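You operate a simulated robot arm through the tools that you are given. There is no shell and no other tool. Be economical: measure what you need, move in short steps, check, and stop when the job is done.

Carry out the task below with a simulated two-armed robot. There is one attempt and no reset: what you move stays moved.

Task
Put the mask wad from the red cabinet top on the shelf under the wooden bench. Open the top red cabinet drawer, put the yellow pulley from there on the red cabinet top and shut the drawer again. Open the left packing drawer, take the white spool on the red cabinet top and put it away in the inside of the left packing drawer and shut the drawer again. Fetch the folded green cloth and set it on the white slip. Do these in any order. Set down upright: white spool.

The check looks at the end state, three seconds after you hand in, the way a careful person would. Anything else that was tipped, shoved, dropped, spilled or broken makes it a failure. Flat cloth is picked up by pressing the open fingertips on it (5 to 10 N) and closing them slowly along it; thin cloth reads only 2 to 8 mm in the jaws.

Robot
Two 6-joint arms with two-finger grippers on one trunk, on a base that drives. Base frame: it is fixed to the floor where the robot stands at the start and does not move with it; the origin is under the middle of the robot, x ahead of it, y to its left, z up; the surface under the hand at the start is at about z = 940. Lengths are in mm, angles in rad, forces in N, time in s.
The left shoulder is at the start at [70, 148, 1126], the right one opposite. With the tool pointing down near the work surface each hand reaches from about 720 to 720 mm from the robot's upright axis, wherever it stands, measured 20 degrees to its own side. Places, roughly: folded green cloth (7x10x3 cm) [400, -1300, 900]; inside of the left packing drawer [-2100, 2100, 700]; left packing drawer [-2100, 2100, 700]; mask wad (7x5x4 cm) [600, 100, 1000]; red cabinet top [600, 200, 900]; shelf under the wooden bench [700, 1700, 100]; top red cabinet drawer [500, 200, 800]; white slip [500, -1250, 1000]; white spool (5x5x6 cm) [500, 200, 1000]; yellow pulley [500, 0, 750]. Payload 2.45 kg a hand.
The TCP of each hand is the grasp point between the finger pads, 30 mm short of the fingertips. In the tool frame z runs along the fingers and y along their closing line. The gripper opens to 106 mm. The gripper's body begins 79 mm behind the TCP.
Orientation is that of the tool frame in the base frame, as a unit quaternion [x, y, z, w]. With the fingers straight down and closing along the base's y, the tool's x points along the base's -x, its y along +y and its z along -z.

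Tools
- The arms move only by the tool send_rows. It takes "left_moves", "right_moves" or both (then of equal length, played together; a hand with none holds still); each is one flat list of numbers, 7 for each row, row after row: the turn, a rotation vector about the tool's x, y, z in units of 45 degrees (1.0 is 45 degrees), then the shift along the tool's x, y, z in units of 300 mm (1.0 is 300 mm), then the closure in counts, from 0 (fully open) to 255 (shut). In form: [ax, ay, az, x, y, z, fingers, ax, ay, az, x, y, z, fingers, ...]. A call has 1 to 12 rows; each row is the pose to reach, as a shift and turn from the pose commanded when the call began, along the tool's axes at that moment. A call with a number of a shift or a turn outside -1 to 1 is refused whole. Rows are played at 5 a second. More than 50 mm and 0.15 rad between two rows, or a gripper value outside its range, and nothing of the call is played. Where a pose cannot be reached the arm comes as near as it can. A force on the tool above 40 N (or 10 N above the force at the start of the call, whichever is more), or a blocked arm, ends the call early, and 0.2 s more pass. Each finger travels about 72 mm/s and halts on what it meets, pressing with about 30 N; the grip force reading is that of the motor and also rises with nothing between the fingers. The clock runs only during rows and for 0.2 s after the last one: add rows that repeat a pose to give the fingers time. It gives the time, the measured TCP pose, the force on the tool (base axes), the opening and the grip force at its end, in the units of the frame above (readings bear some noise), with the torque about the TCP (base axes, N m) and any sound that the robot's microphone picked up, and new pictures: "pictures" is both (left out), scene, wrist or none (wrist: the cameras of the hands that moved).
- Cameras (640 x 400 px; columns grow to the right, rows downward): "scene" is now at [114.4, 37.3, 1331.9]; the picture's right is [0.34, -0.94, 0.00], its down [-0.73, -0.26, -0.63] and it looks along [0.59, 0.21, -0.78] (base axes); focal length 214 px, centre (320, 200). "left" rides on the left gripper at [76, 2, -106] in its tool frame; the picture's right is [-0.02, 1.00, 0.00], its down [-0.78, -0.02, -0.62] and it looks along [-0.62, -0.01, 0.78] (tool axes); focal length 247 px, centre (320, 200). "right" rides on the right gripper at [76, -2, -106] in its tool frame; the picture's right is [0.02, 1.00, 0.00], its down [-0.78, 0.02, -0.62] and it looks along [-0.62, 0.01, 0.78] (tool axes); focal length 247 px, centre (320, 200). There is no depth. A picture from a camera that has moved, and an enlarged one, comes with that camera's place and axes in the base frame and with its lens. The place of the scene camera against the robot may be out by one fixed shift of up to 18 mm in any direction.
- slide_trunk(by): slides the trunk up (or, below 0, down) by that many mm; the arms and the scene camera ride with it, the base frame stays. It gives what a move gives, with no picture.
- steer(legs): drives the robot by 1 to 6 legs, each [ahead, left, turn to the left] in mm, mm and rad, along the robot's own axes; the way and the turn of a leg run together, so that a leg with both is an arc; at most 1500 mm and 3.142 rad a leg. The arms and the cameras ride along, it lands a little off, and it stops where it bumps. It gives what a move gives, and a new picture of the scene camera.
- pan_tilt(pan, tilt): turns the head with the scene camera to pan (to the left, within 1.501 rad either way) and tilt (down, from -0.506 to 1.204), counted from straight ahead of the robot. It gives what a move gives, and a new picture of the scene camera.
- inspect(camera, box): a new picture of the part [left, top, right, bottom] of that camera's present view, enlarged. It takes no simulated time.
- hand_in(): hands the job in; it is judged then, once.

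Go step by step. Nothing tells you exact positions but the pictures and the camera data: compare them with the known pose of the tool, close in by small moves and look again before you grip or let go. The budget is 186 turns and 260 pictures, counting those below and the enlarged ones. Unless the task says otherwise, let go and move clear before handing in, and close with one line.

The tools are called as name(argument=value, ...) on one line, values as JSON. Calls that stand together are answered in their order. send_rows: Moves the arms, as the interface text tells. Its arguments: {"type":"object","properties":{"left_moves":{"type":"array","items":{"type":"number"}},"right_moves":{"type":"array","items":{"type":"number"}},"pictures":{"type":"string","enum":["both","scene","wrist","none"]}},"required":[]} The other tools are called the same way: slide_trunk (by) slides the trunk up or down; steer (legs) drives the base; pan_tilt (pan, tilt) turns the head that bears the scene camera; inspect (camera, box) takes an enlarged picture of a part of a camera's view; hand_in () hands the job in.

At the start:

```text
t: 0.0
left_tool_pos: [419.7, 405.1, 1147.7]
left_orientation: [-0.001, 1.0, 0.0, 0.0]
left_ft_force: [-0.7, -1.1, -0.1]
left_ft_torque: [0.03, 0.02, 0.0]
left_width: 106.1
left_grip_force: 0.1
right_tool_pos: [604.3, -7.7, 1147.5]
right_orientation: [0.0, 1.0, 0.0, -0.001]
right_ft_force: [-0.5, 0.8, 0.5]
right_ft_torque: [0.0, 0.0, -0.01]
right_width: 106.0
right_grip_force: 0.1
trunk travel left (down, up): [-599.0, 341.0]
robot x, y, heading: [-2.5, 3.7, 0.001]
head pan, tilt: [0.347, 0.888]
```

scene: 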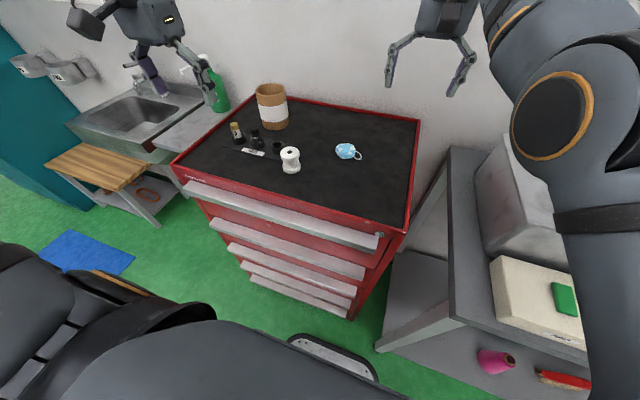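
right: 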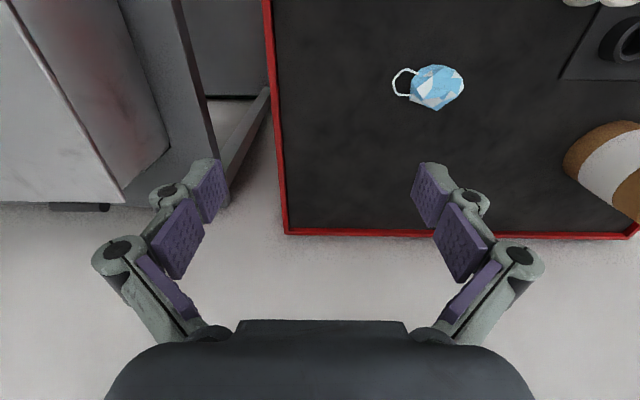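
left: 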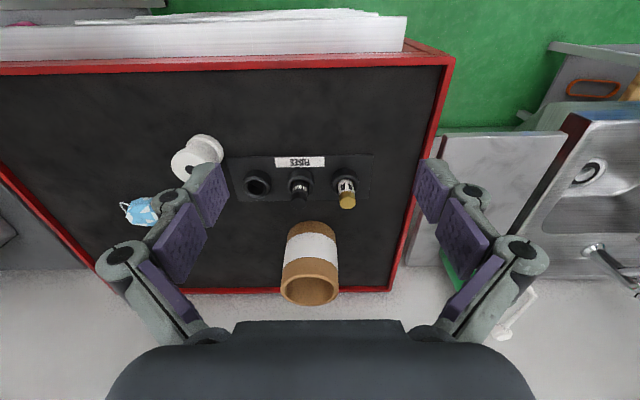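

The mask wad appears to be near (600, 123, 955) and the spool near (503, 243). I'll look around before touching anything.

pan_tilt(pan=0.0, tilt=0.9)

pan_tilt(pan=1.2, tilt=0.5)

pan_tilt(pan=-1.2, tilt=0.6)

```text
t: 0.8
left_tool_pos: [419.4, 404.6, 1148.1]
left_orientation: [0.0, 1.0, 0.001, 0.0]
left_ft_force: [0.3, 0.3, 0.1]
left_ft_torque: [0.03, 0.01, 0.0]
left_width: 105.7
left_grip_force: 0.0
right_tool_pos: [604.1, -7.7, 1148.1]
right_orientation: [0.0, 1.0, 0.0, 0.0]
right_ft_force: [-0.7, 0.9, -0.8]
right_ft_torque: [0.02, -0.01, 0.0]
right_width: 106.3
right_grip_force: 0.2
trunk travel left (down, up): [-599.0, 341.0]
robot x, y, heading: [-0.5, -1.5, 0.001]
head pan, tilt: [0.0, 0.901]
camera scene: at [118.3, 11.4, 1331.0], right [0.0, -1.0, 0.0], down [-0.78, 0.0, -0.62], along [0.62, 0.0, -0.78], focal length 214 px, centre (320, 200)
```

scene: 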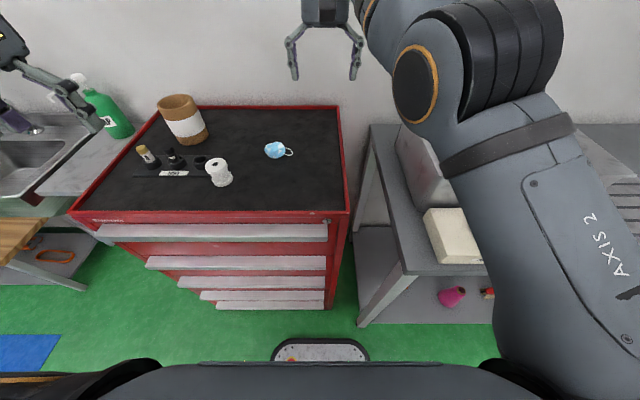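

```text
t: 2.2
left_tool_pos: [420.6, 405.7, 1146.6]
left_orientation: [0.0, 1.0, 0.0, 0.0]
left_ft_force: [0.0, 0.3, 0.3]
left_ft_torque: [-0.02, 0.04, 0.0]
left_width: 106.0
left_grip_force: 0.1
right_tool_pos: [604.3, -6.7, 1148.3]
right_orientation: [0.0, 1.0, 0.0, 0.0]
right_ft_force: [-0.4, 0.1, -0.2]
right_ft_torque: [0.0, 0.01, 0.0]
right_width: 106.1
right_grip_force: 0.1
trunk travel left (down, up): [-599.0, 341.0]
robot x, y, heading: [0.1, -2.5, -0.003]
head pan, tilt: [1.201, 0.499]
camera scene: at [75.9, 96.1, 1364.9], right [0.93, -0.36, 0.0], down [-0.17, -0.45, -0.88], along [0.32, 0.82, -0.48], focal length 214 px, centre (320, 200)
```

scene: 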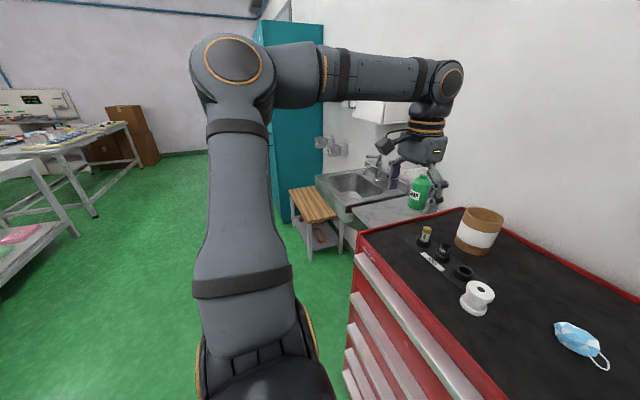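

```text
t: 4.4
left_tool_pos: [420.7, 404.7, 1147.9]
left_orientation: [0.0, 1.0, -0.001, -0.001]
left_ft_force: [-0.4, -0.1, 0.0]
left_ft_torque: [0.01, 0.02, -0.01]
left_width: 105.9
left_grip_force: 0.0
right_tool_pos: [605.6, -7.3, 1147.3]
right_orientation: [0.0, 1.0, 0.0, -0.001]
right_ft_force: [0.3, 0.1, -0.2]
right_ft_torque: [-0.02, -0.01, -0.04]
right_width: 106.1
right_grip_force: 0.0
trunk travel left (down, up): [-599.0, 341.0]
robot x, y, heading: [0.4, 3.5, -0.003]
head pan, tilt: [-1.201, 0.6]
camera scene: at [74.9, -71.1, 1355.8], right [-0.93, -0.36, 0.0], down [-0.2, 0.53, -0.83], along [0.3, -0.77, -0.56], focal length 214 px, centre (320, 200)
```

scene: 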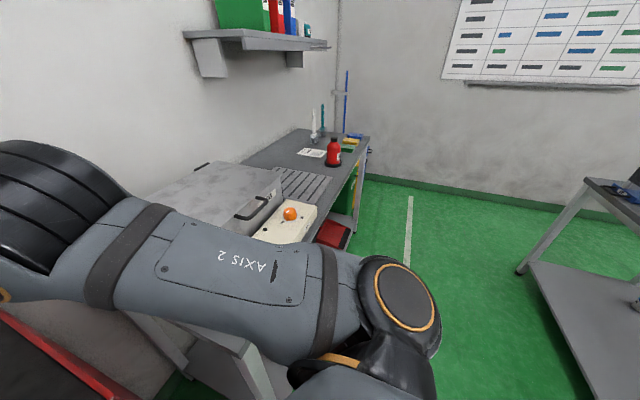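

The cabinet top spans y -52 to 580, with its front near x≈398. Next I'll look closely at the drawer handle.

pan_tilt(pan=0.3, tilt=1.0)

inspect(camera="scene", box=[150, 100, 450, 290])

inspect(camera="left", box=[0, 0, 460, 290])

```text
t: 6.0
left_tool_pos: [420.6, 404.1, 1147.6]
left_orientation: [0.001, 1.0, 0.0, 0.0]
left_ft_force: [0.4, 0.2, 0.9]
left_ft_torque: [0.01, 0.0, -0.03]
left_width: 106.0
left_grip_force: 0.1
right_tool_pos: [604.3, -7.8, 1146.9]
right_orientation: [0.0, 1.0, 0.001, 0.0]
right_ft_force: [0.0, 0.2, 0.6]
right_ft_torque: [0.02, 0.01, 0.02]
right_width: 105.9
right_grip_force: 0.0
trunk travel left (down, up): [-599.0, 341.0]
robot x, y, heading: [-2.8, -1.6, 0.002]
head pan, tilt: [0.3, 1.0]
camera scene: at [109.4, 31.9, 1323.8], right [0.3, -0.96, 0.0], down [-0.8, -0.25, -0.54], along [0.52, 0.16, -0.84], focal length 214 px, centre (320, 200)
```

scene: 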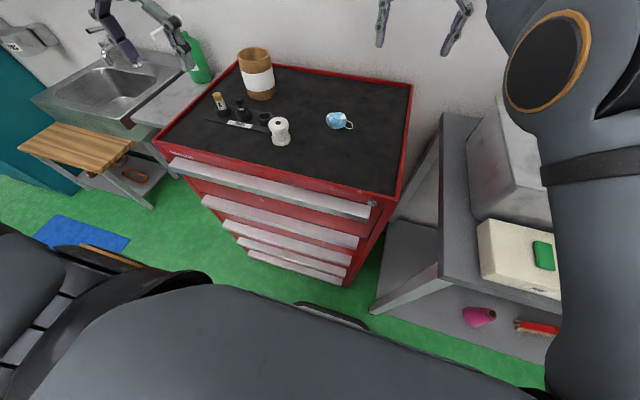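

```text
2.11 times, centred on (300, 195) of scene
camera zoom: at [109.4, 31.9, 1323.8], right [0.3, -0.96, 0.0], down [-0.8, -0.25, -0.54], along [0.52, 0.16, -0.84], focal length 452 px, centre (362, 210)
```

zoom: 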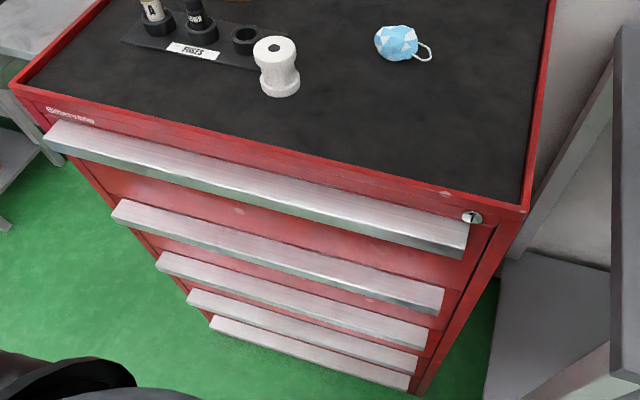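

```text
1.38 times, centred on (230, 145) of left
camera zoom: at [344.7, 406.9, 1254.2], right [0.02, 1.0, 0.0], down [0.78, -0.02, 0.62], along [0.62, -0.01, -0.78], focal length 341 px, centre (444, 276)
```

zoom: 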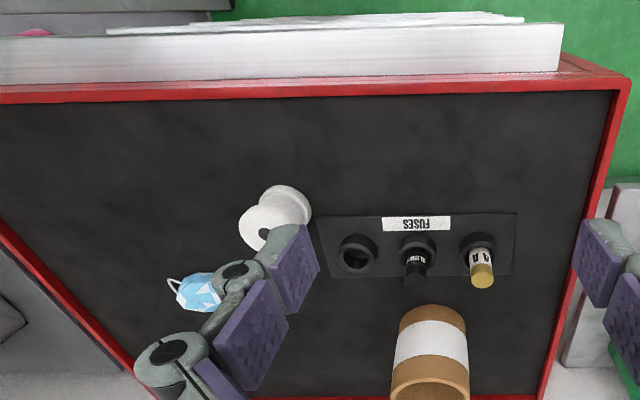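

The handle is a full-width ledge at about z 880. I'll back off to make room for the drawer, then turn the left hand to point forward.

steer(legs=[[-280, 0, 0]])

send_rows(left_moves=[0.086, -0.086, -0.086, 0, 0, 0, 0, 0.171, -0.171, -0.171, 0, 0, 0, 0, 0.257, -0.257, -0.257, 0, 0, 0, 0, 0.342, -0.342, -0.342, 0, 0, 0, 0, 0.428, -0.428, -0.428, 0, 0, 0, 0, 0.513, -0.513, -0.513, 0, 0, 0, 0], pictures="none")

send_rows(left_moves=[0.086, -0.086, -0.086, 0, 0, 0, 0, 0.171, -0.171, -0.171, 0, 0, 0, 0, 0.257, -0.257, -0.257, 0, 0, 0, 0, 0.342, -0.342, -0.342, 0, 0, 0, 0, 0.428, -0.428, -0.428, 0, 0, 0, 0, 0.513, -0.513, -0.513, 0, 0, 0, 0], pictures="none")

send_rows(left_moves=[0.086, -0.086, -0.086, 0, 0, 0, 0, 0.171, -0.171, -0.171, 0, 0, 0, 0, 0.257, -0.257, -0.257, 0, 0, 0, 0, 0.342, -0.342, -0.342, 0, 0, 0, 0, 0.428, -0.428, -0.428, 0, 0, 0, 0, 0.513, -0.513, -0.513, 0, 0, 0, 0], pictures="both")

```text
t: 8.0
left_tool_pos: [141.1, 405.3, 1147.0]
left_orientation: [0.0, 1.0, 0.0, 0.0]
left_ft_force: [0.5, -0.1, 0.2]
left_ft_torque: [0.01, -0.01, 0.03]
left_width: 106.1
left_grip_force: 0.1
right_tool_pos: [326.3, -6.4, 1146.6]
right_orientation: [0.0, 1.0, 0.001, -0.001]
right_ft_force: [0.3, 0.4, -0.3]
right_ft_torque: [0.0, -0.02, -0.03]
right_width: 105.8
right_grip_force: 0.0
trunk travel left (down, up): [-599.0, 341.0]
robot x, y, heading: [-281.6, 2.2, -0.001]
head pan, tilt: [0.3, 1.0]
camera scene: at [-168.7, 32.0, 1323.7], right [0.3, -0.96, 0.0], down [-0.8, -0.25, -0.54], along [0.52, 0.16, -0.84], focal length 214 px, centre (320, 200)
```

scene: 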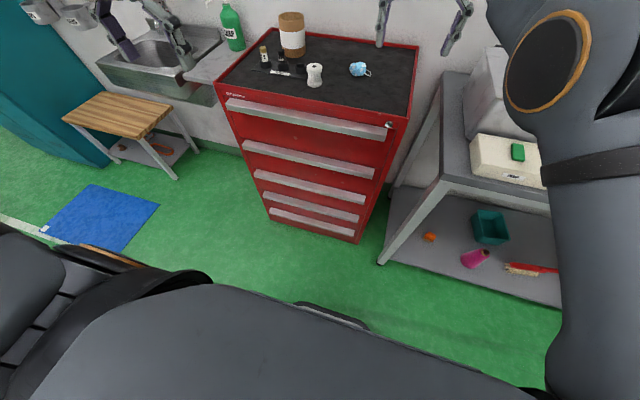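

```text
t: 9.4
left_tool_pos: [153.5, 373.0, 1164.1]
left_orientation: [-0.199, 0.94, -0.197, 0.197]
left_ft_force: [0.5, -0.3, -0.4]
left_ft_torque: [0.0, 0.01, -0.01]
left_width: 106.2
left_grip_force: 0.0
left hand out of reach, approached as far as the arm can: row 5, 6
right_tool_pos: [326.5, -7.9, 1147.3]
right_orientation: [0.0, 1.0, 0.0, 0.0]
right_ft_force: [0.0, 0.4, 0.6]
right_ft_torque: [0.0, 0.01, 0.01]
right_width: 106.2
right_grip_force: 0.1
trunk travel left (down, up): [-599.0, 341.0]
robot x, y, heading: [-279.0, -3.1, -0.002]
head pan, tilt: [0.3, 1.0]
```

```text
t: 10.8
left_tool_pos: [224.3, 298.1, 1219.1]
left_orientation: [-0.369, 0.769, -0.369, 0.368]
left_ft_force: [-1.0, -1.1, -0.3]
left_ft_torque: [0.04, -0.03, 0.06]
left_width: 105.8
left_grip_force: 0.1
left hand out of reach, approached as far as the arm can: row 1, 2, 3, 4, 5, 6
right_tool_pos: [326.0, -8.3, 1148.8]
right_orientation: [0.0, 1.0, 0.0, 0.001]
right_ft_force: [0.0, 0.1, 0.1]
right_ft_torque: [0.03, -0.04, -0.02]
right_width: 106.0
right_grip_force: 0.0
trunk travel left (down, up): [-599.0, 341.0]
robot x, y, heading: [-280.6, -3.1, 0.001]
head pan, tilt: [0.3, 1.0]
```

```text
t: 12.2
left_tool_pos: [232.6, 261.6, 1251.1]
left_orientation: [0.506, -0.499, 0.496, -0.5]
left_ft_force: [0.3, -0.8, -0.3]
left_ft_torque: [0.01, 0.03, 0.02]
left_width: 106.0
left_grip_force: 0.1
left hand out of reach, approached as far as the arm can: row 1, 2, 3, 4, 5, 6
right_tool_pos: [329.3, -9.0, 1144.5]
right_orientation: [-0.001, 1.0, 0.001, -0.003]
right_ft_force: [0.5, -0.1, -1.7]
right_ft_torque: [0.04, 0.12, 0.01]
right_width: 106.1
right_grip_force: 0.0
trunk travel left (down, up): [-599.0, 341.0]
robot x, y, heading: [-276.1, -1.2, -0.004]
head pan, tilt: [0.3, 1.0]
camera scene: at [-165.4, 29.9, 1323.4], right [0.3, -0.96, 0.0], down [-0.81, -0.25, -0.54], along [0.51, 0.16, -0.84], focal length 214 px, centre (320, 200)
camera left: at [127.5, 184.0, 1251.7], right [-0.01, 0.02, -1.0], down [-0.63, 0.78, 0.02], along [0.78, 0.63, 0.0], focal length 247 px, centre (320, 200)
```

scene: 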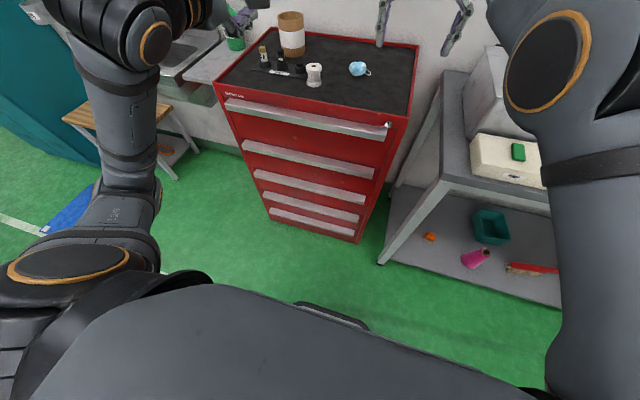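
left: 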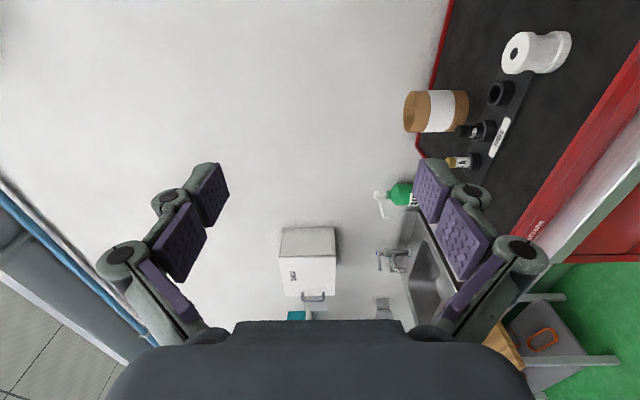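

The left hand now points forward. I'll bring it down in front of the handle and keep clear of it for now.

send_rows(left_moves=[0, 0, 0, -0.02, 0.13, 0.04, 0, 0, 0, 0, -0.04, 0.26, 0.08, 0, 0, 0, 0, -0.06, 0.39, 0.12, 0, 0, 0, 0, -0.08, 0.52, 0.16, 0, 0, 0, 0, -0.1, 0.65, 0.2, 0, 0, 0, 0, -0.12, 0.78, 0.24, 0, 0, 0, 0, -0.13, 0.9, 0.26, 0], pictures="wrist")

```text
t: 13.8
left_tool_pos: [306.6, 301.6, 982.4]
left_orientation: [0.501, -0.5, 0.499, -0.5]
left_ft_force: [0.3, 0.8, -0.7]
left_ft_torque: [-0.02, -0.01, 0.01]
left_width: 105.8
left_grip_force: 0.1
right_tool_pos: [326.4, -6.5, 1146.7]
right_orientation: [0.0, 1.0, -0.001, -0.001]
right_ft_force: [-0.9, 0.4, -0.7]
right_ft_torque: [0.01, 0.01, 0.01]
right_width: 105.8
right_grip_force: 0.0
trunk travel left (down, up): [-599.0, 341.0]
robot x, y, heading: [-276.2, 0.2, -0.003]
head pan, tilt: [0.3, 1.0]
camera left: at [201.4, 225.0, 980.6], right [0.0, 0.02, -1.0], down [-0.62, 0.78, 0.02], along [0.78, 0.62, 0.01], focal length 247 px, centre (320, 200)
```

left: 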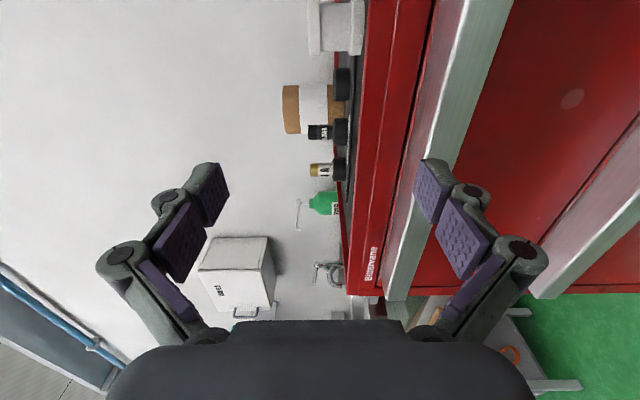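

inspect(camera="left", box=[330, 40, 550, 180])

```text
2.86 times, centred on (440, 110) of left
camera zoom: at [201.4, 225.0, 980.6], right [0.0, 0.02, -1.0], down [-0.62, 0.78, 0.02], along [0.78, 0.62, 0.01], focal length 706 px, centre (-23, 457)
```

zoom: 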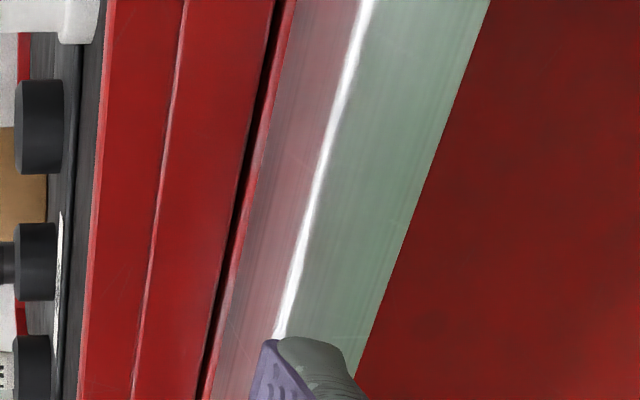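

Rough estimate puts the ledge at z 874–898. I'll lower to that height and triangulate.

send_rows(left_moves=[0, 0, 0, 0, 0.16, 0, 0, 0, 0, 0, 0, 0.32, 0, 0], pictures="wrist")

inspect(camera="left", box=[210, 20, 430, 160])

```text
t: 14.4
left_tool_pos: [307.7, 302.8, 886.3]
left_orientation: [0.5, -0.5, 0.5, -0.5]
left_ft_force: [-0.9, 0.4, -0.3]
left_ft_torque: [-0.01, -0.02, -0.02]
left_width: 106.0
left_grip_force: 0.0
right_tool_pos: [326.3, -7.7, 1148.0]
right_orientation: [0.0, 1.0, 0.0, 0.0]
right_ft_force: [-0.1, -0.3, -0.1]
right_ft_torque: [0.0, -0.01, 0.02]
right_width: 106.0
right_grip_force: 0.0
trunk travel left (down, up): [-599.0, 341.0]
robot x, y, heading: [-279.8, -0.2, -0.003]
head pan, tilt: [0.3, 1.0]
camera left: at [201.9, 225.7, 884.8], right [0.0, 0.02, -1.0], down [-0.62, 0.78, 0.02], along [0.78, 0.62, 0.01], focal length 247 px, centre (320, 200)
```

left: 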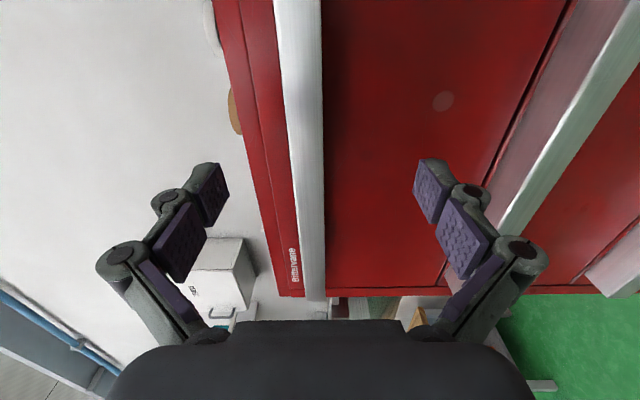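

```text
2.86 times, centred on (320, 90) of left
camera zoom: at [201.9, 225.7, 884.8], right [0.0, 0.02, -1.0], down [-0.62, 0.78, 0.02], along [0.78, 0.62, 0.01], focal length 706 px, centre (320, 514)
```

zoom: 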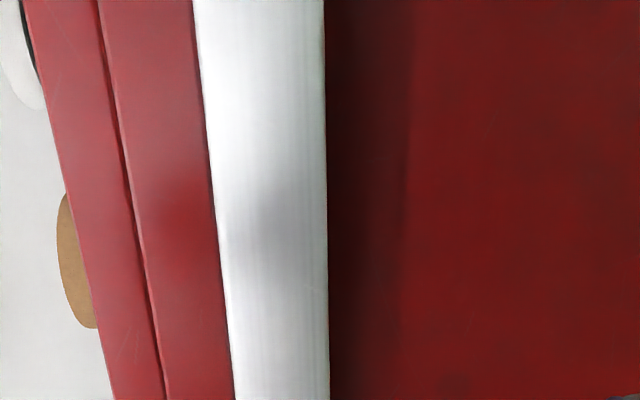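

Triangulated: the ledge spans z≈882–905, with its front at x≈361 and the face at x≈404. I'll advance to TCP x≈363, z 893.5 and close.

send_rows(left_moves=[0, 0, 0, 0, -0.025, 0.0, 0, 0, 0, 0, 0, -0.025, 0.09, 0, 0, 0, 0, 0, -0.025, 0.185, 0, 0, 0, 0, 0, -0.025, 0.185, 255, 0, 0, 0, 0, -0.025, 0.185, 255, 0, 0, 0, 0, -0.025, 0.185, 255, 0, 0, 0, 0, -0.025, 0.185, 255, 0, 0, 0, 0, -0.025, 0.185, 255], pictures="wrist")

```text
t: 16.2
left_tool_pos: [360.9, 300.8, 900.9]
left_orientation: [0.496, -0.498, 0.503, -0.503]
left_ft_force: [1.4, 9.1, 21.7]
left_ft_torque: [-0.1, -1.76, 0.08]
left_width: 16.8
left_grip_force: 42.3
right_tool_pos: [321.9, -6.7, 1149.4]
right_orientation: [0.001, 1.0, 0.001, 0.002]
right_ft_force: [-0.7, 0.3, 0.5]
right_ft_torque: [-0.01, 0.0, -0.02]
right_width: 106.0
right_grip_force: 0.2
trunk travel left (down, up): [-599.0, 341.0]
robot x, y, heading: [-282.4, 2.1, -0.001]
head pan, tilt: [0.3, 1.0]
camera left: at [255.6, 225.5, 896.5], right [0.01, 0.02, -1.0], down [-0.62, 0.78, 0.01], along [0.78, 0.62, 0.02], focal length 247 px, centre (320, 200)
```

left: 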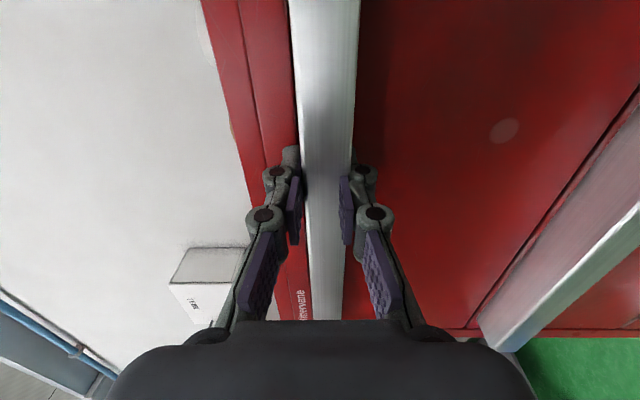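

It has gripped the ledge. I'll pull the drawer out part way and relieve the vertical load.

send_rows(left_moves=[0, 0, 0, 0, -0.015, -0.05, 255, 0, 0, 0, 0, -0.022, -0.12, 255, 0, 0, 0, 0, -0.022, -0.2, 255, 0, 0, 0, 0, -0.022, -0.28, 255, 0, 0, 0, 0, -0.022, -0.36, 255], pictures="both")

```text
t: 17.4
left_tool_pos: [252.0, 300.3, 899.5]
left_orientation: [-0.5, 0.501, -0.498, 0.501]
left_ft_force: [-0.9, -4.2, 2.5]
left_ft_torque: [0.25, -1.4, -0.47]
left_width: 17.3
left_grip_force: 42.7
right_tool_pos: [323.9, -9.6, 1149.4]
right_orientation: [0.001, 1.0, 0.001, 0.0]
right_ft_force: [0.2, -0.2, -0.1]
right_ft_torque: [0.01, -0.05, 0.03]
right_width: 106.0
right_grip_force: 0.1
trunk travel left (down, up): [-599.0, 341.0]
robot x, y, heading: [-279.2, -1.9, -0.002]
head pan, tilt: [0.3, 1.0]
camera scene: at [-172.0, 30.3, 1323.9], right [0.3, -0.96, 0.0], down [-0.8, -0.25, -0.54], along [0.52, 0.16, -0.84], focal length 214 px, centre (320, 200)
camera left: at [146.7, 224.9, 897.9], right [0.0, 0.02, -1.0], down [-0.62, 0.78, 0.02], along [0.78, 0.62, 0.02], focal length 247 px, centre (320, 200)
```

scene: 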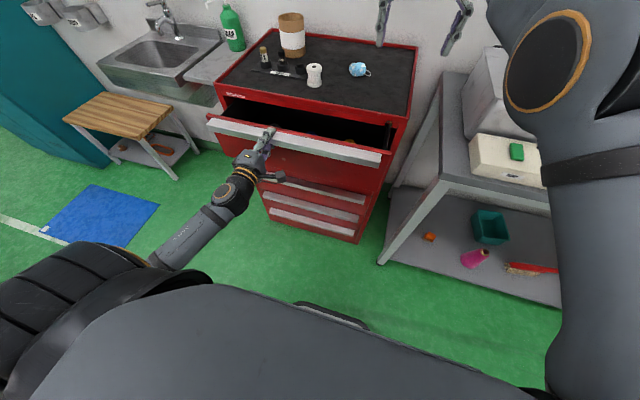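
left: 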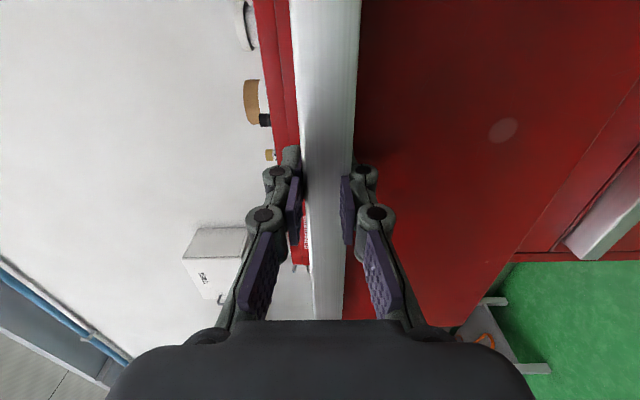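

send_rows(left_moves=[0, 0, 0, 0, 0, -0.08, 255, 0, 0, 0, 0, 0, -0.16, 255, 0, 0, 0, 0, 0, -0.24, 255, 0, 0, 0, 0, 0, -0.32, 255, 0, 0, 0, 0, 0, -0.4, 255, 0, 0, 0, 0, 0, -0.48, 255], pictures="scene")

inspect(camera="scene", box=[200, 80, 440, 230])

```text
t: 17.9
left_tool_pos: [225.9, 299.9, 899.8]
left_orientation: [-0.505, 0.495, -0.492, 0.508]
left_ft_force: [-0.8, 25.3, 8.2]
left_ft_torque: [-0.45, -1.41, -0.45]
left_width: 17.3
left_grip_force: 43.0
left hand out of reach, approached as far as the arm can: row 1, 2
right_tool_pos: [324.7, -4.0, 1146.7]
right_orientation: [-0.002, 1.0, 0.0, 0.001]
right_ft_force: [-0.1, -1.2, 0.5]
right_ft_torque: [0.07, 0.02, 0.0]
right_width: 106.2
right_grip_force: 0.0
trunk travel left (down, up): [-599.0, 341.0]
robot x, y, heading: [-278.1, 1.5, 0.005]
head pan, tilt: [0.3, 1.0]
stopped in row 2 (left hand): the force on the tool passed its limit at 46 N (the readings are from after the stop); the commanded pose is now the measured one
camera scene: at [-171.6, 34.5, 1323.8], right [0.3, -0.95, 0.0], down [-0.8, -0.25, -0.54], along [0.52, 0.16, -0.84], focal length 214 px, centre (320, 200)
```

scene: 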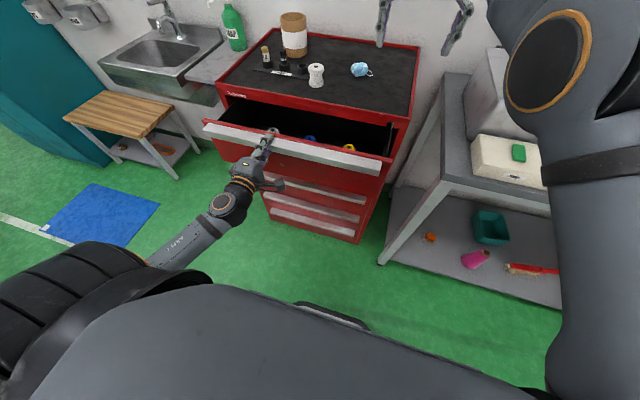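

```text
2.67 times, centred on (320, 155) of scene
camera zoom: at [-171.6, 34.5, 1323.8], right [0.3, -0.95, 0.0], down [-0.8, -0.25, -0.54], along [0.52, 0.16, -0.84], focal length 572 px, centre (320, 320)
```

zoom: 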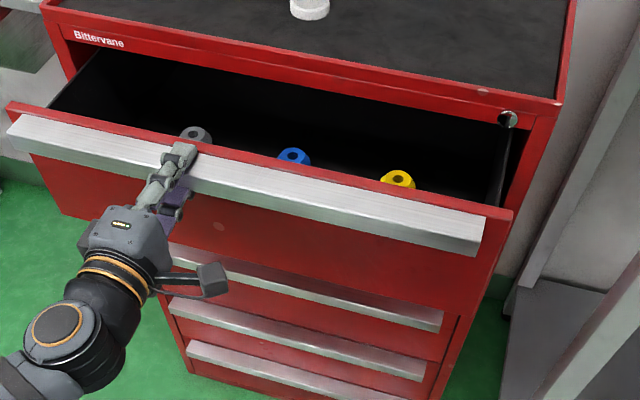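

The arm can't fold in any closer, so I'll pull the drawer the rest of the way by reversing the base.

steer(legs=[[-60, 0, 0], [-60, 0, 0]])

inspect(camera="scene", box=[220, 50, 460, 200])

inspect(camera="right", box=[0, 0, 640, 400])

```text
t: 19.2
left_tool_pos: [158.5, 300.1, 899.9]
left_orientation: [-0.503, 0.497, -0.492, 0.508]
left_ft_force: [0.7, 2.7, -10.5]
left_ft_torque: [-0.2, -1.14, -0.26]
left_width: 17.3
left_grip_force: 42.4
right_tool_pos: [257.2, -4.6, 1147.9]
right_orientation: [-0.002, 1.0, 0.0, -0.001]
right_ft_force: [-0.1, -0.7, 0.5]
right_ft_torque: [0.0, -0.04, 0.01]
right_width: 105.9
right_grip_force: 0.0
trunk travel left (down, up): [-599.0, 341.0]
robot x, y, heading: [-347.6, -2.4, 0.005]
head pan, tilt: [0.3, 1.0]
stopped in leg 2: the force on the tool passed its limit at 48 N (the readings are from after the stop); the commanded pose is now the measured one
camera scene: at [-238.1, 34.3, 1323.7], right [0.3, -0.95, 0.0], down [-0.8, -0.25, -0.54], along [0.51, 0.16, -0.84], focal length 214 px, centre (320, 200)
```

scene: 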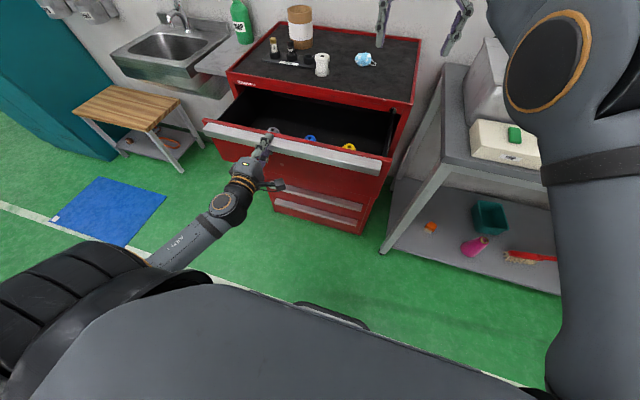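

```text
2.67 times, centred on (340, 125) of scene
camera zoom: at [-238.1, 34.3, 1323.7], right [0.3, -0.95, 0.0], down [-0.8, -0.25, -0.54], along [0.51, 0.16, -0.84], focal length 572 px, centre (267, 400)
```

zoom: 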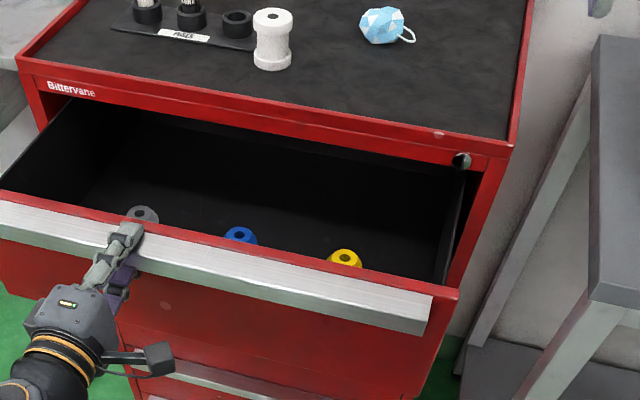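

```text
1.00 times, centred on (320, 200) of right (not enlarged: the box is as wide or as high as the picture)
camera zoom: at [182.7, -6.2, 1253.1], right [-0.02, 1.0, 0.0], down [0.78, 0.02, 0.62], along [0.62, 0.01, -0.78], focal length 247 px, centre (320, 200)
```

zoom: 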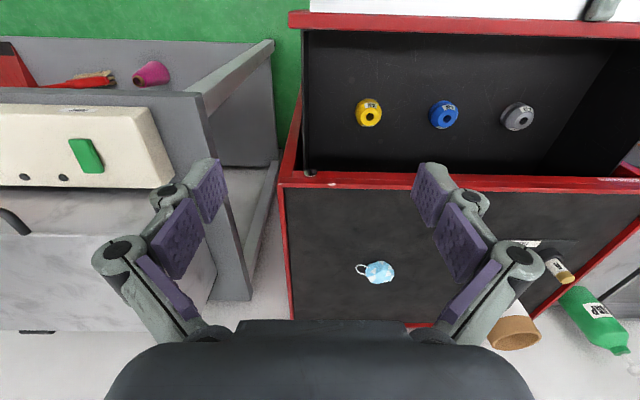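

The drawer is fully open, with about 203 mm of travel. The yellow pulley is near (345, 90). I'll release the handle, back out and raise the left hand.

send_rows(left_moves=[0, 0, 0, 0, 0, 0, 0, 0, 0, 0, 0, 0, 0, 0, 0, 0, 0, 0, 0, 0, 0, 0, 0, 0, 0, 0, 0, 0], pictures="none")

steer(legs=[[-90, 0, 0]])

send_rows(left_moves=[0, 0, 0, 0, -0.15, 0, 0, 0, 0, 0, 0, -0.3, 0, 0, 0, 0, 0, 0, -0.45, 0, 0, 0, 0, 0, 0, -0.6, 0, 0, 0, 0, 0, 0, -0.75, 0, 0, 0, 0, 0, 0, -0.85, 0, 0], pictures="scene")

```text
t: 20.2
left_tool_pos: [157.5, 298.8, 902.6]
left_orientation: [-0.503, 0.495, -0.493, 0.509]
left_ft_force: [-0.1, 0.1, 0.0]
left_ft_torque: [-0.01, -0.03, 0.02]
left_width: 105.9
left_grip_force: 0.0
right_tool_pos: [256.8, -5.1, 1147.6]
right_orientation: [-0.002, 1.0, 0.001, 0.0]
right_ft_force: [0.2, 0.3, -0.2]
right_ft_torque: [-0.01, 0.01, 0.02]
right_width: 106.0
right_grip_force: 0.0
trunk travel left (down, up): [-599.0, 341.0]
robot x, y, heading: [-349.5, 0.9, 0.004]
head pan, tilt: [0.3, 1.0]
```

```text
t: 21.3
left_tool_pos: [69.3, 298.5, 902.6]
left_orientation: [-0.502, 0.496, -0.493, 0.509]
left_ft_force: [0.6, 0.0, -0.1]
left_ft_torque: [0.04, 0.01, 0.01]
left_width: 105.7
left_grip_force: 0.1
right_tool_pos: [167.4, -5.5, 1147.3]
right_orientation: [-0.001, 1.0, 0.0, 0.0]
right_ft_force: [0.6, 0.0, 0.6]
right_ft_torque: [0.01, -0.04, 0.01]
right_width: 106.0
right_grip_force: 0.0
trunk travel left (down, up): [-599.0, 341.0]
robot x, y, heading: [-439.8, -0.2, 0.007]
head pan, tilt: [0.3, 1.0]
camera scene: at [-328.4, 32.6, 1323.8], right [0.3, -0.95, 0.0], down [-0.8, -0.25, -0.54], along [0.52, 0.16, -0.84], focal length 214 px, centre (320, 200)
```

scene: 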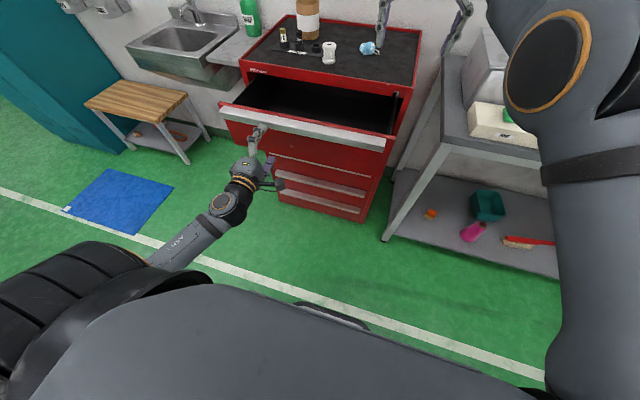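

```text
t: 22.7
left_tool_pos: [92.2, 279.1, 1161.8]
left_orientation: [-0.502, 0.496, -0.492, 0.51]
left_ft_force: [-0.3, -0.5, 0.5]
left_ft_torque: [0.04, 0.0, 0.07]
left_width: 105.8
left_grip_force: 0.0
left hand out of reach, approached as far as the arm can: row 1, 2, 3, 4, 5, 6
right_tool_pos: [166.1, -7.6, 1146.6]
right_orientation: [-0.001, 1.0, 0.001, -0.001]
right_ft_force: [-0.1, -0.5, -0.1]
right_ft_torque: [0.0, -0.05, 0.0]
right_width: 105.7
right_grip_force: 0.1
trunk travel left (down, up): [-599.0, 341.0]
robot x, y, heading: [-438.5, 1.7, 0.004]
head pan, tilt: [0.3, 1.0]
camera scene: at [-328.9, 31.1, 1323.8], right [0.3, -0.95, 0.0], down [-0.8, -0.25, -0.54], along [0.52, 0.16, -0.84], focal length 214 px, centre (320, 200)
```

scene: 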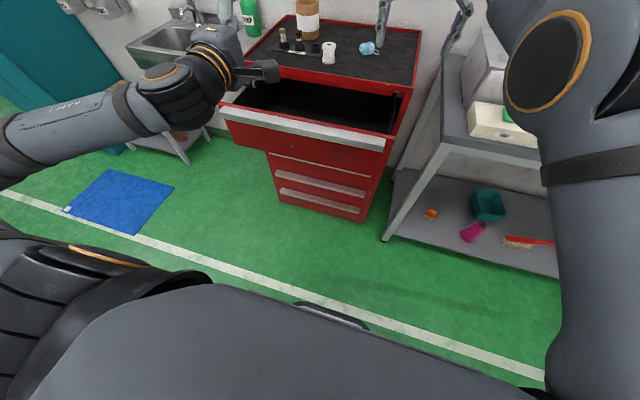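

steer(legs=[[180, 95, 0]])

inspect(camera="right", box=[0, 0, 640, 400])

```text
t: 24.4
left_tool_pos: [274.5, 374.9, 1159.7]
left_orientation: [-0.501, 0.496, -0.495, 0.508]
left_ft_force: [-0.3, -0.1, 0.4]
left_ft_torque: [-0.02, -0.02, 0.02]
left_width: 105.9
left_grip_force: 0.1
right_tool_pos: [348.5, 88.7, 1147.0]
right_orientation: [-0.001, 1.0, 0.001, 0.001]
right_ft_force: [0.6, -0.2, -0.8]
right_ft_torque: [0.02, 0.03, -0.01]
right_width: 106.3
right_grip_force: 0.0
trunk travel left (down, up): [-599.0, 341.0]
robot x, y, heading: [-256.4, 92.7, -0.002]
head pan, tilt: [0.3, 1.0]
camera scene: at [-148.0, 127.6, 1323.8], right [0.3, -0.95, 0.0], down [-0.8, -0.25, -0.54], along [0.52, 0.16, -0.84], focal length 214 px, centre (320, 200)
```

scene: 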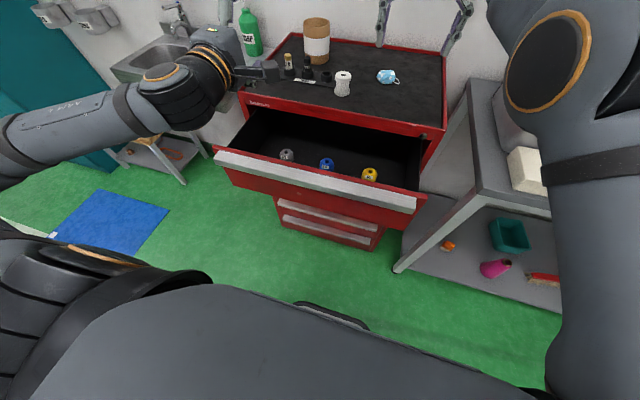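

```text
1.00 times, centred on (320, 200) of right (not enlarged: the box is as wide or as high as the picture)
camera zoom: at [272.8, 86.4, 1253.7], right [-0.02, 1.0, 0.0], down [0.78, 0.02, 0.62], along [0.62, 0.01, -0.78], focal length 247 px, centre (320, 200)
```

zoom: 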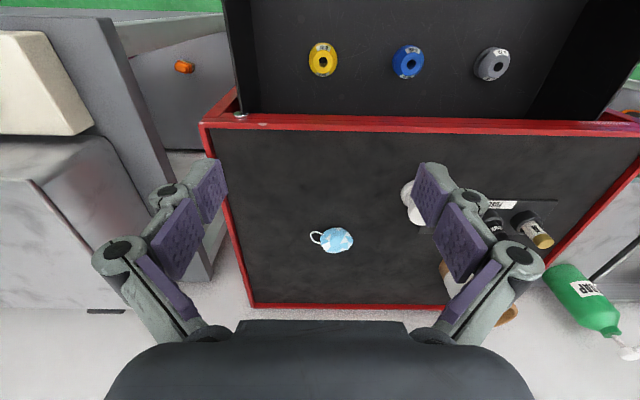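

The pulley triangulates to about (349, 91, 765). I'll lower the right hand over it, tilted 12° so the wrist clears the cabinet face.

send_rows(right_moves=[0, -0.04, 0, 0, 0.005, 0.14, 0, 0, -0.08, 0, 0, 0.008, 0.28, 0, 0, -0.12, 0, 0, 0.008, 0.42, 0, 0, -0.16, 0, 0, 0.008, 0.56, 0, 0, -0.2, 0, 0, 0.008, 0.7, 0, 0, -0.24, 0, 0, 0.008, 0.84, 0, 0, -0.267, 0, 0, 0.008, 0.96, 0], pictures="both")

```text
t: 25.6
left_tool_pos: [271.5, 375.6, 1161.0]
left_orientation: [-0.501, 0.496, -0.493, 0.509]
left_ft_force: [0.1, 0.0, -0.8]
left_ft_torque: [-0.03, 0.04, -0.02]
left_width: 106.0
left_grip_force: 0.0
right_tool_pos: [417.5, 120.4, 952.9]
right_orientation: [-0.001, 0.997, 0.0, 0.082]
right_ft_force: [-4.3, -0.2, 3.5]
right_ft_torque: [-0.03, -0.3, -0.05]
right_width: 106.1
right_grip_force: 0.1
right hand out of reach, approached as far as the arm can: row 1, 2, 3, 4, 5, 6
trunk travel left (down, up): [-599.0, 341.0]
robot x, y, heading: [-252.5, 92.2, 0.0]
head pan, tilt: [0.3, 1.0]
stopped in row 6 (right hand): the force on the tool passed its limit at 62 N (the readings are from after the stop); the commanded pose is now the measured one
camera scene: at [-149.9, 127.4, 1324.0], right [0.3, -0.95, 0.0], down [-0.8, -0.25, -0.54], along [0.52, 0.16, -0.84], focal length 214 px, centre (320, 200)
camera right: at [326.4, 118.5, 1044.4], right [-0.02, 1.0, 0.0], down [0.67, 0.02, 0.74], along [0.74, 0.01, -0.67], focal length 247 px, centre (320, 200)
```

scene: 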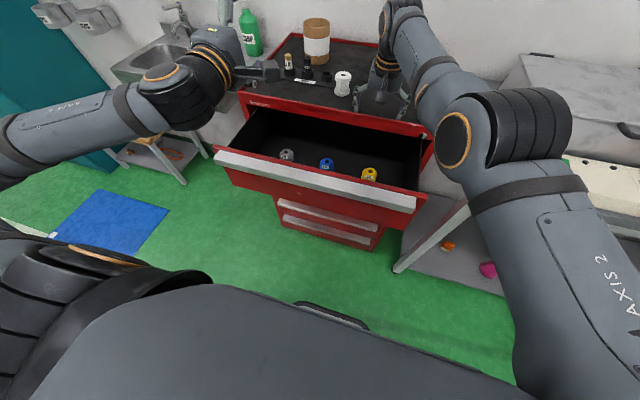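
right: 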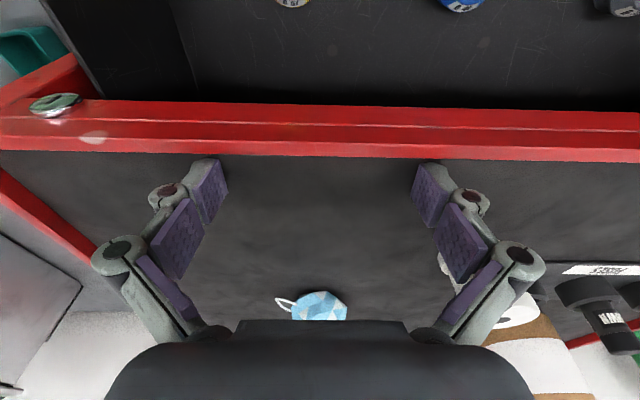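

The arm can't work that close in: it got pushed forward and a fingertip touched the cabinet mat, though nothing moved. I'll lift off, back up, lower the trunk and retry at about 700 mm reach.

send_rows(right_moves=[0, 0, 0, 0, 0, -0.15, 0, 0, 0, 0, 0, 0, -0.3, 0, 0, 0, 0, 0, 0, -0.45, 0, 0, 0, 0, 0, 0, -0.6, 0, 0, 0, 0, 0, 0, -0.7, 0], left_moves=[0, 0, 0, 0, -0.15, 0, 0, 0, 0, 0, 0, -0.3, 0, 0, 0, 0, 0, 0, -0.45, 0, 0, 0, 0, 0, 0, -0.6, 0, 0, 0, 0, 0, 0, -0.7, 0, 0], pictures="scene")

inspect(camera="right", box=[0, 0, 640, 400])

```text
t: 26.8
left_tool_pos: [273.1, 372.7, 1370.4]
left_orientation: [-0.503, 0.497, -0.492, 0.508]
left_ft_force: [0.0, -0.3, -0.5]
left_ft_torque: [0.0, -0.01, 0.01]
left_width: 106.2
left_grip_force: 0.1
right_tool_pos: [374.1, 109.5, 1152.8]
right_orientation: [0.0, 0.997, 0.0, 0.082]
right_ft_force: [-0.9, 0.4, -0.4]
right_ft_torque: [-0.02, -0.01, 0.04]
right_width: 105.8
right_grip_force: 0.1
right hand out of reach, approached as far as the arm can: row 4, 5
trunk travel left (down, up): [-599.0, 341.0]
robot x, y, heading: [-259.8, 100.0, 0.002]
head pan, tilt: [0.3, 1.0]
camera scene: at [-147.8, 126.6, 1323.8], right [0.3, -0.95, 0.0], down [-0.8, -0.25, -0.54], along [0.52, 0.16, -0.84], focal length 214 px, centre (320, 200)
```

scene: 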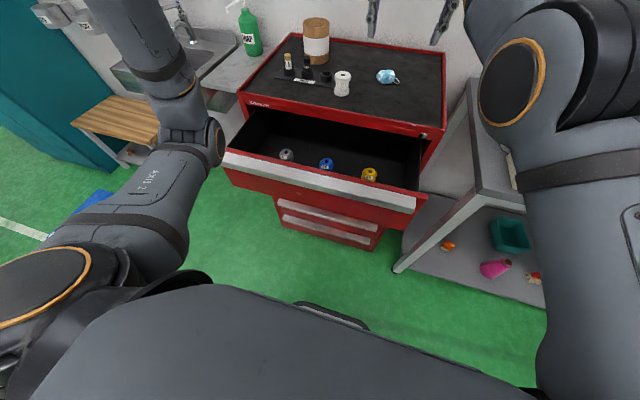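

```text
1.00 times, centred on (320, 200) of right (not enlarged: the box is as wide or as high as the picture)
camera zoom: at [283.1, 107.4, 1244.5], right [-0.02, 1.0, 0.0], down [0.67, 0.02, 0.74], along [0.74, 0.01, -0.67], focal length 247 px, centre (320, 200)
```

zoom: 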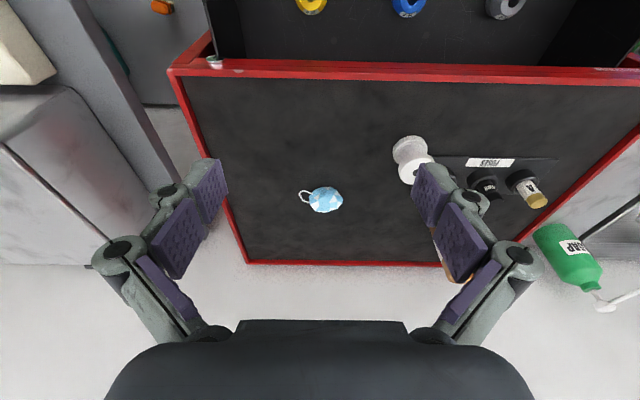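

steer(legs=[[-95, 0, 0]])

slide_trunk(by=-200)

inspect(camera="right", box=[0, 0, 640, 400])

```text
t: 27.9
left_tool_pos: [179.4, 372.3, 1369.0]
left_orientation: [-0.503, 0.496, -0.493, 0.508]
left_ft_force: [0.9, -0.7, -0.2]
left_ft_torque: [0.03, -0.01, -0.02]
left_width: 105.9
left_grip_force: 0.0
right_tool_pos: [281.0, 111.2, 1151.9]
right_orientation: [-0.001, 0.997, -0.001, 0.08]
right_ft_force: [-0.2, -0.2, -1.3]
right_ft_torque: [0.01, 0.04, -0.02]
right_width: 106.0
right_grip_force: 0.0
trunk travel left (down, up): [-599.0, 341.0]
robot x, y, heading: [-350.6, 92.5, -0.002]
head pan, tilt: [0.3, 1.0]
camera scene: at [-242.3, 127.5, 1323.7], right [0.3, -0.95, 0.0], down [-0.8, -0.25, -0.54], along [0.52, 0.16, -0.84], focal length 214 px, centre (320, 200)
```

scene: 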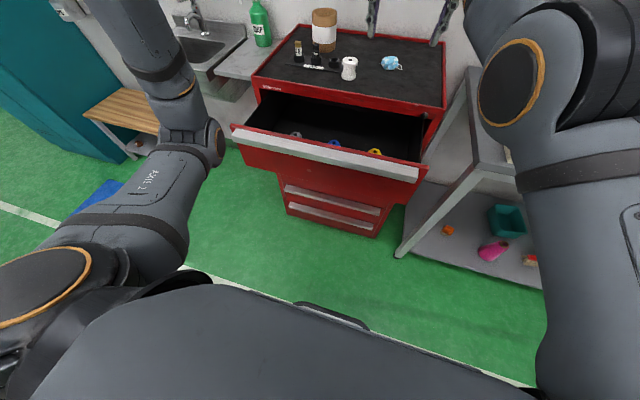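

```text
t: 30.1
left_tool_pos: [179.3, 372.6, 1169.4]
left_orientation: [-0.502, 0.496, -0.494, 0.508]
left_ft_force: [-0.2, 0.8, 0.1]
left_ft_torque: [0.02, -0.02, -0.01]
left_width: 105.9
left_grip_force: 0.0
right_tool_pos: [279.7, 110.0, 951.2]
right_orientation: [0.001, 0.997, 0.0, 0.081]
right_ft_force: [-0.9, 0.5, -0.2]
right_ft_torque: [0.04, 0.02, 0.03]
right_width: 106.0
right_grip_force: 0.1
trunk travel left (down, up): [-399.0, 541.0]
robot x, y, heading: [-354.4, 97.3, 0.003]
head pan, tilt: [0.3, 1.0]
```

```text
1.00 times, centred on (320, 200) of right (not enlarged: the box is as wide or as high as the picture)
camera zoom: at [188.2, 108.3, 1044.2], right [-0.02, 1.0, 0.0], down [0.67, 0.02, 0.74], along [0.74, 0.01, -0.67], focal length 247 px, centre (320, 200)
```

zoom: 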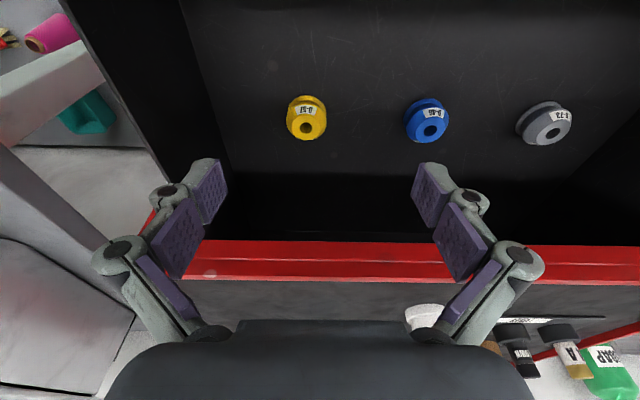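

send_rows(right_moves=[0, 0, 0, -0.06, -0.02, 0.1, 0, 0, 0, 0, -0.11, -0.04, 0.22, 0, 0, 0, 0, -0.17, -0.06, 0.35, 0, 0, 0, 0, -0.17, -0.06, 0.487, 0], pictures="both")

```text
t: 31.1
left_tool_pos: [179.9, 374.3, 1170.0]
left_orientation: [-0.502, 0.496, -0.493, 0.508]
left_ft_force: [-0.9, 0.2, 0.8]
left_ft_torque: [0.0, -0.02, -0.01]
left_width: 105.8
left_grip_force: 0.1
right_tool_pos: [334.1, 82.4, 812.7]
right_orientation: [0.0, 0.997, 0.0, 0.08]
right_ft_force: [-0.5, -0.5, 0.3]
right_ft_torque: [0.0, -0.01, -0.03]
right_width: 106.2
right_grip_force: 0.1
right hand out of reach, approached as far as the arm can: row 1, 2, 3, 4
trunk travel left (down, up): [-399.0, 541.0]
robot x, y, heading: [-351.8, 94.5, -0.001]
head pan, tilt: [0.3, 1.0]
camera scene: at [-241.8, 127.7, 1123.7], right [0.3, -0.95, 0.0], down [-0.8, -0.25, -0.54], along [0.52, 0.16, -0.84], focal length 214 px, centre (320, 200)
camera right: at [242.6, 80.1, 904.7], right [-0.02, 1.0, 0.0], down [0.67, 0.02, 0.74], along [0.74, 0.01, -0.67], focal length 247 px, centre (320, 200)
```

scene: 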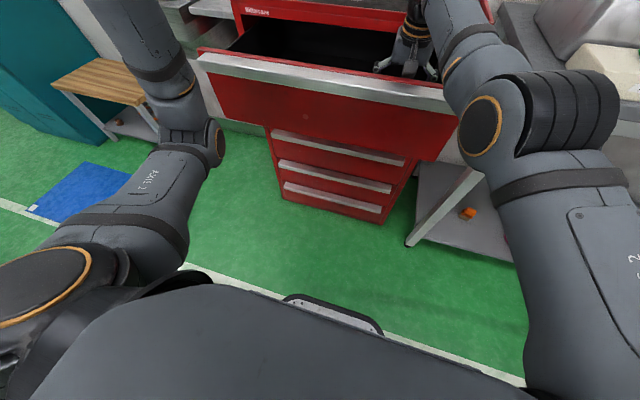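
right: 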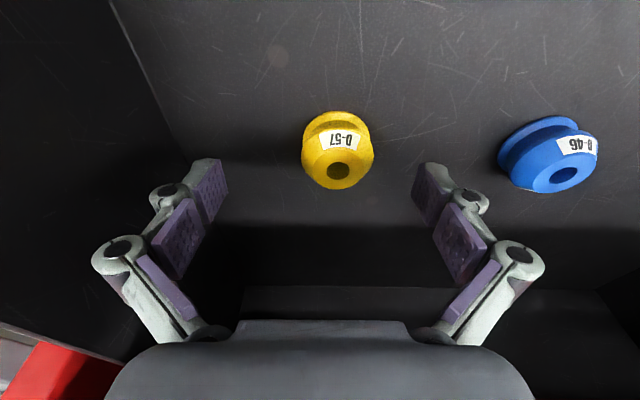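

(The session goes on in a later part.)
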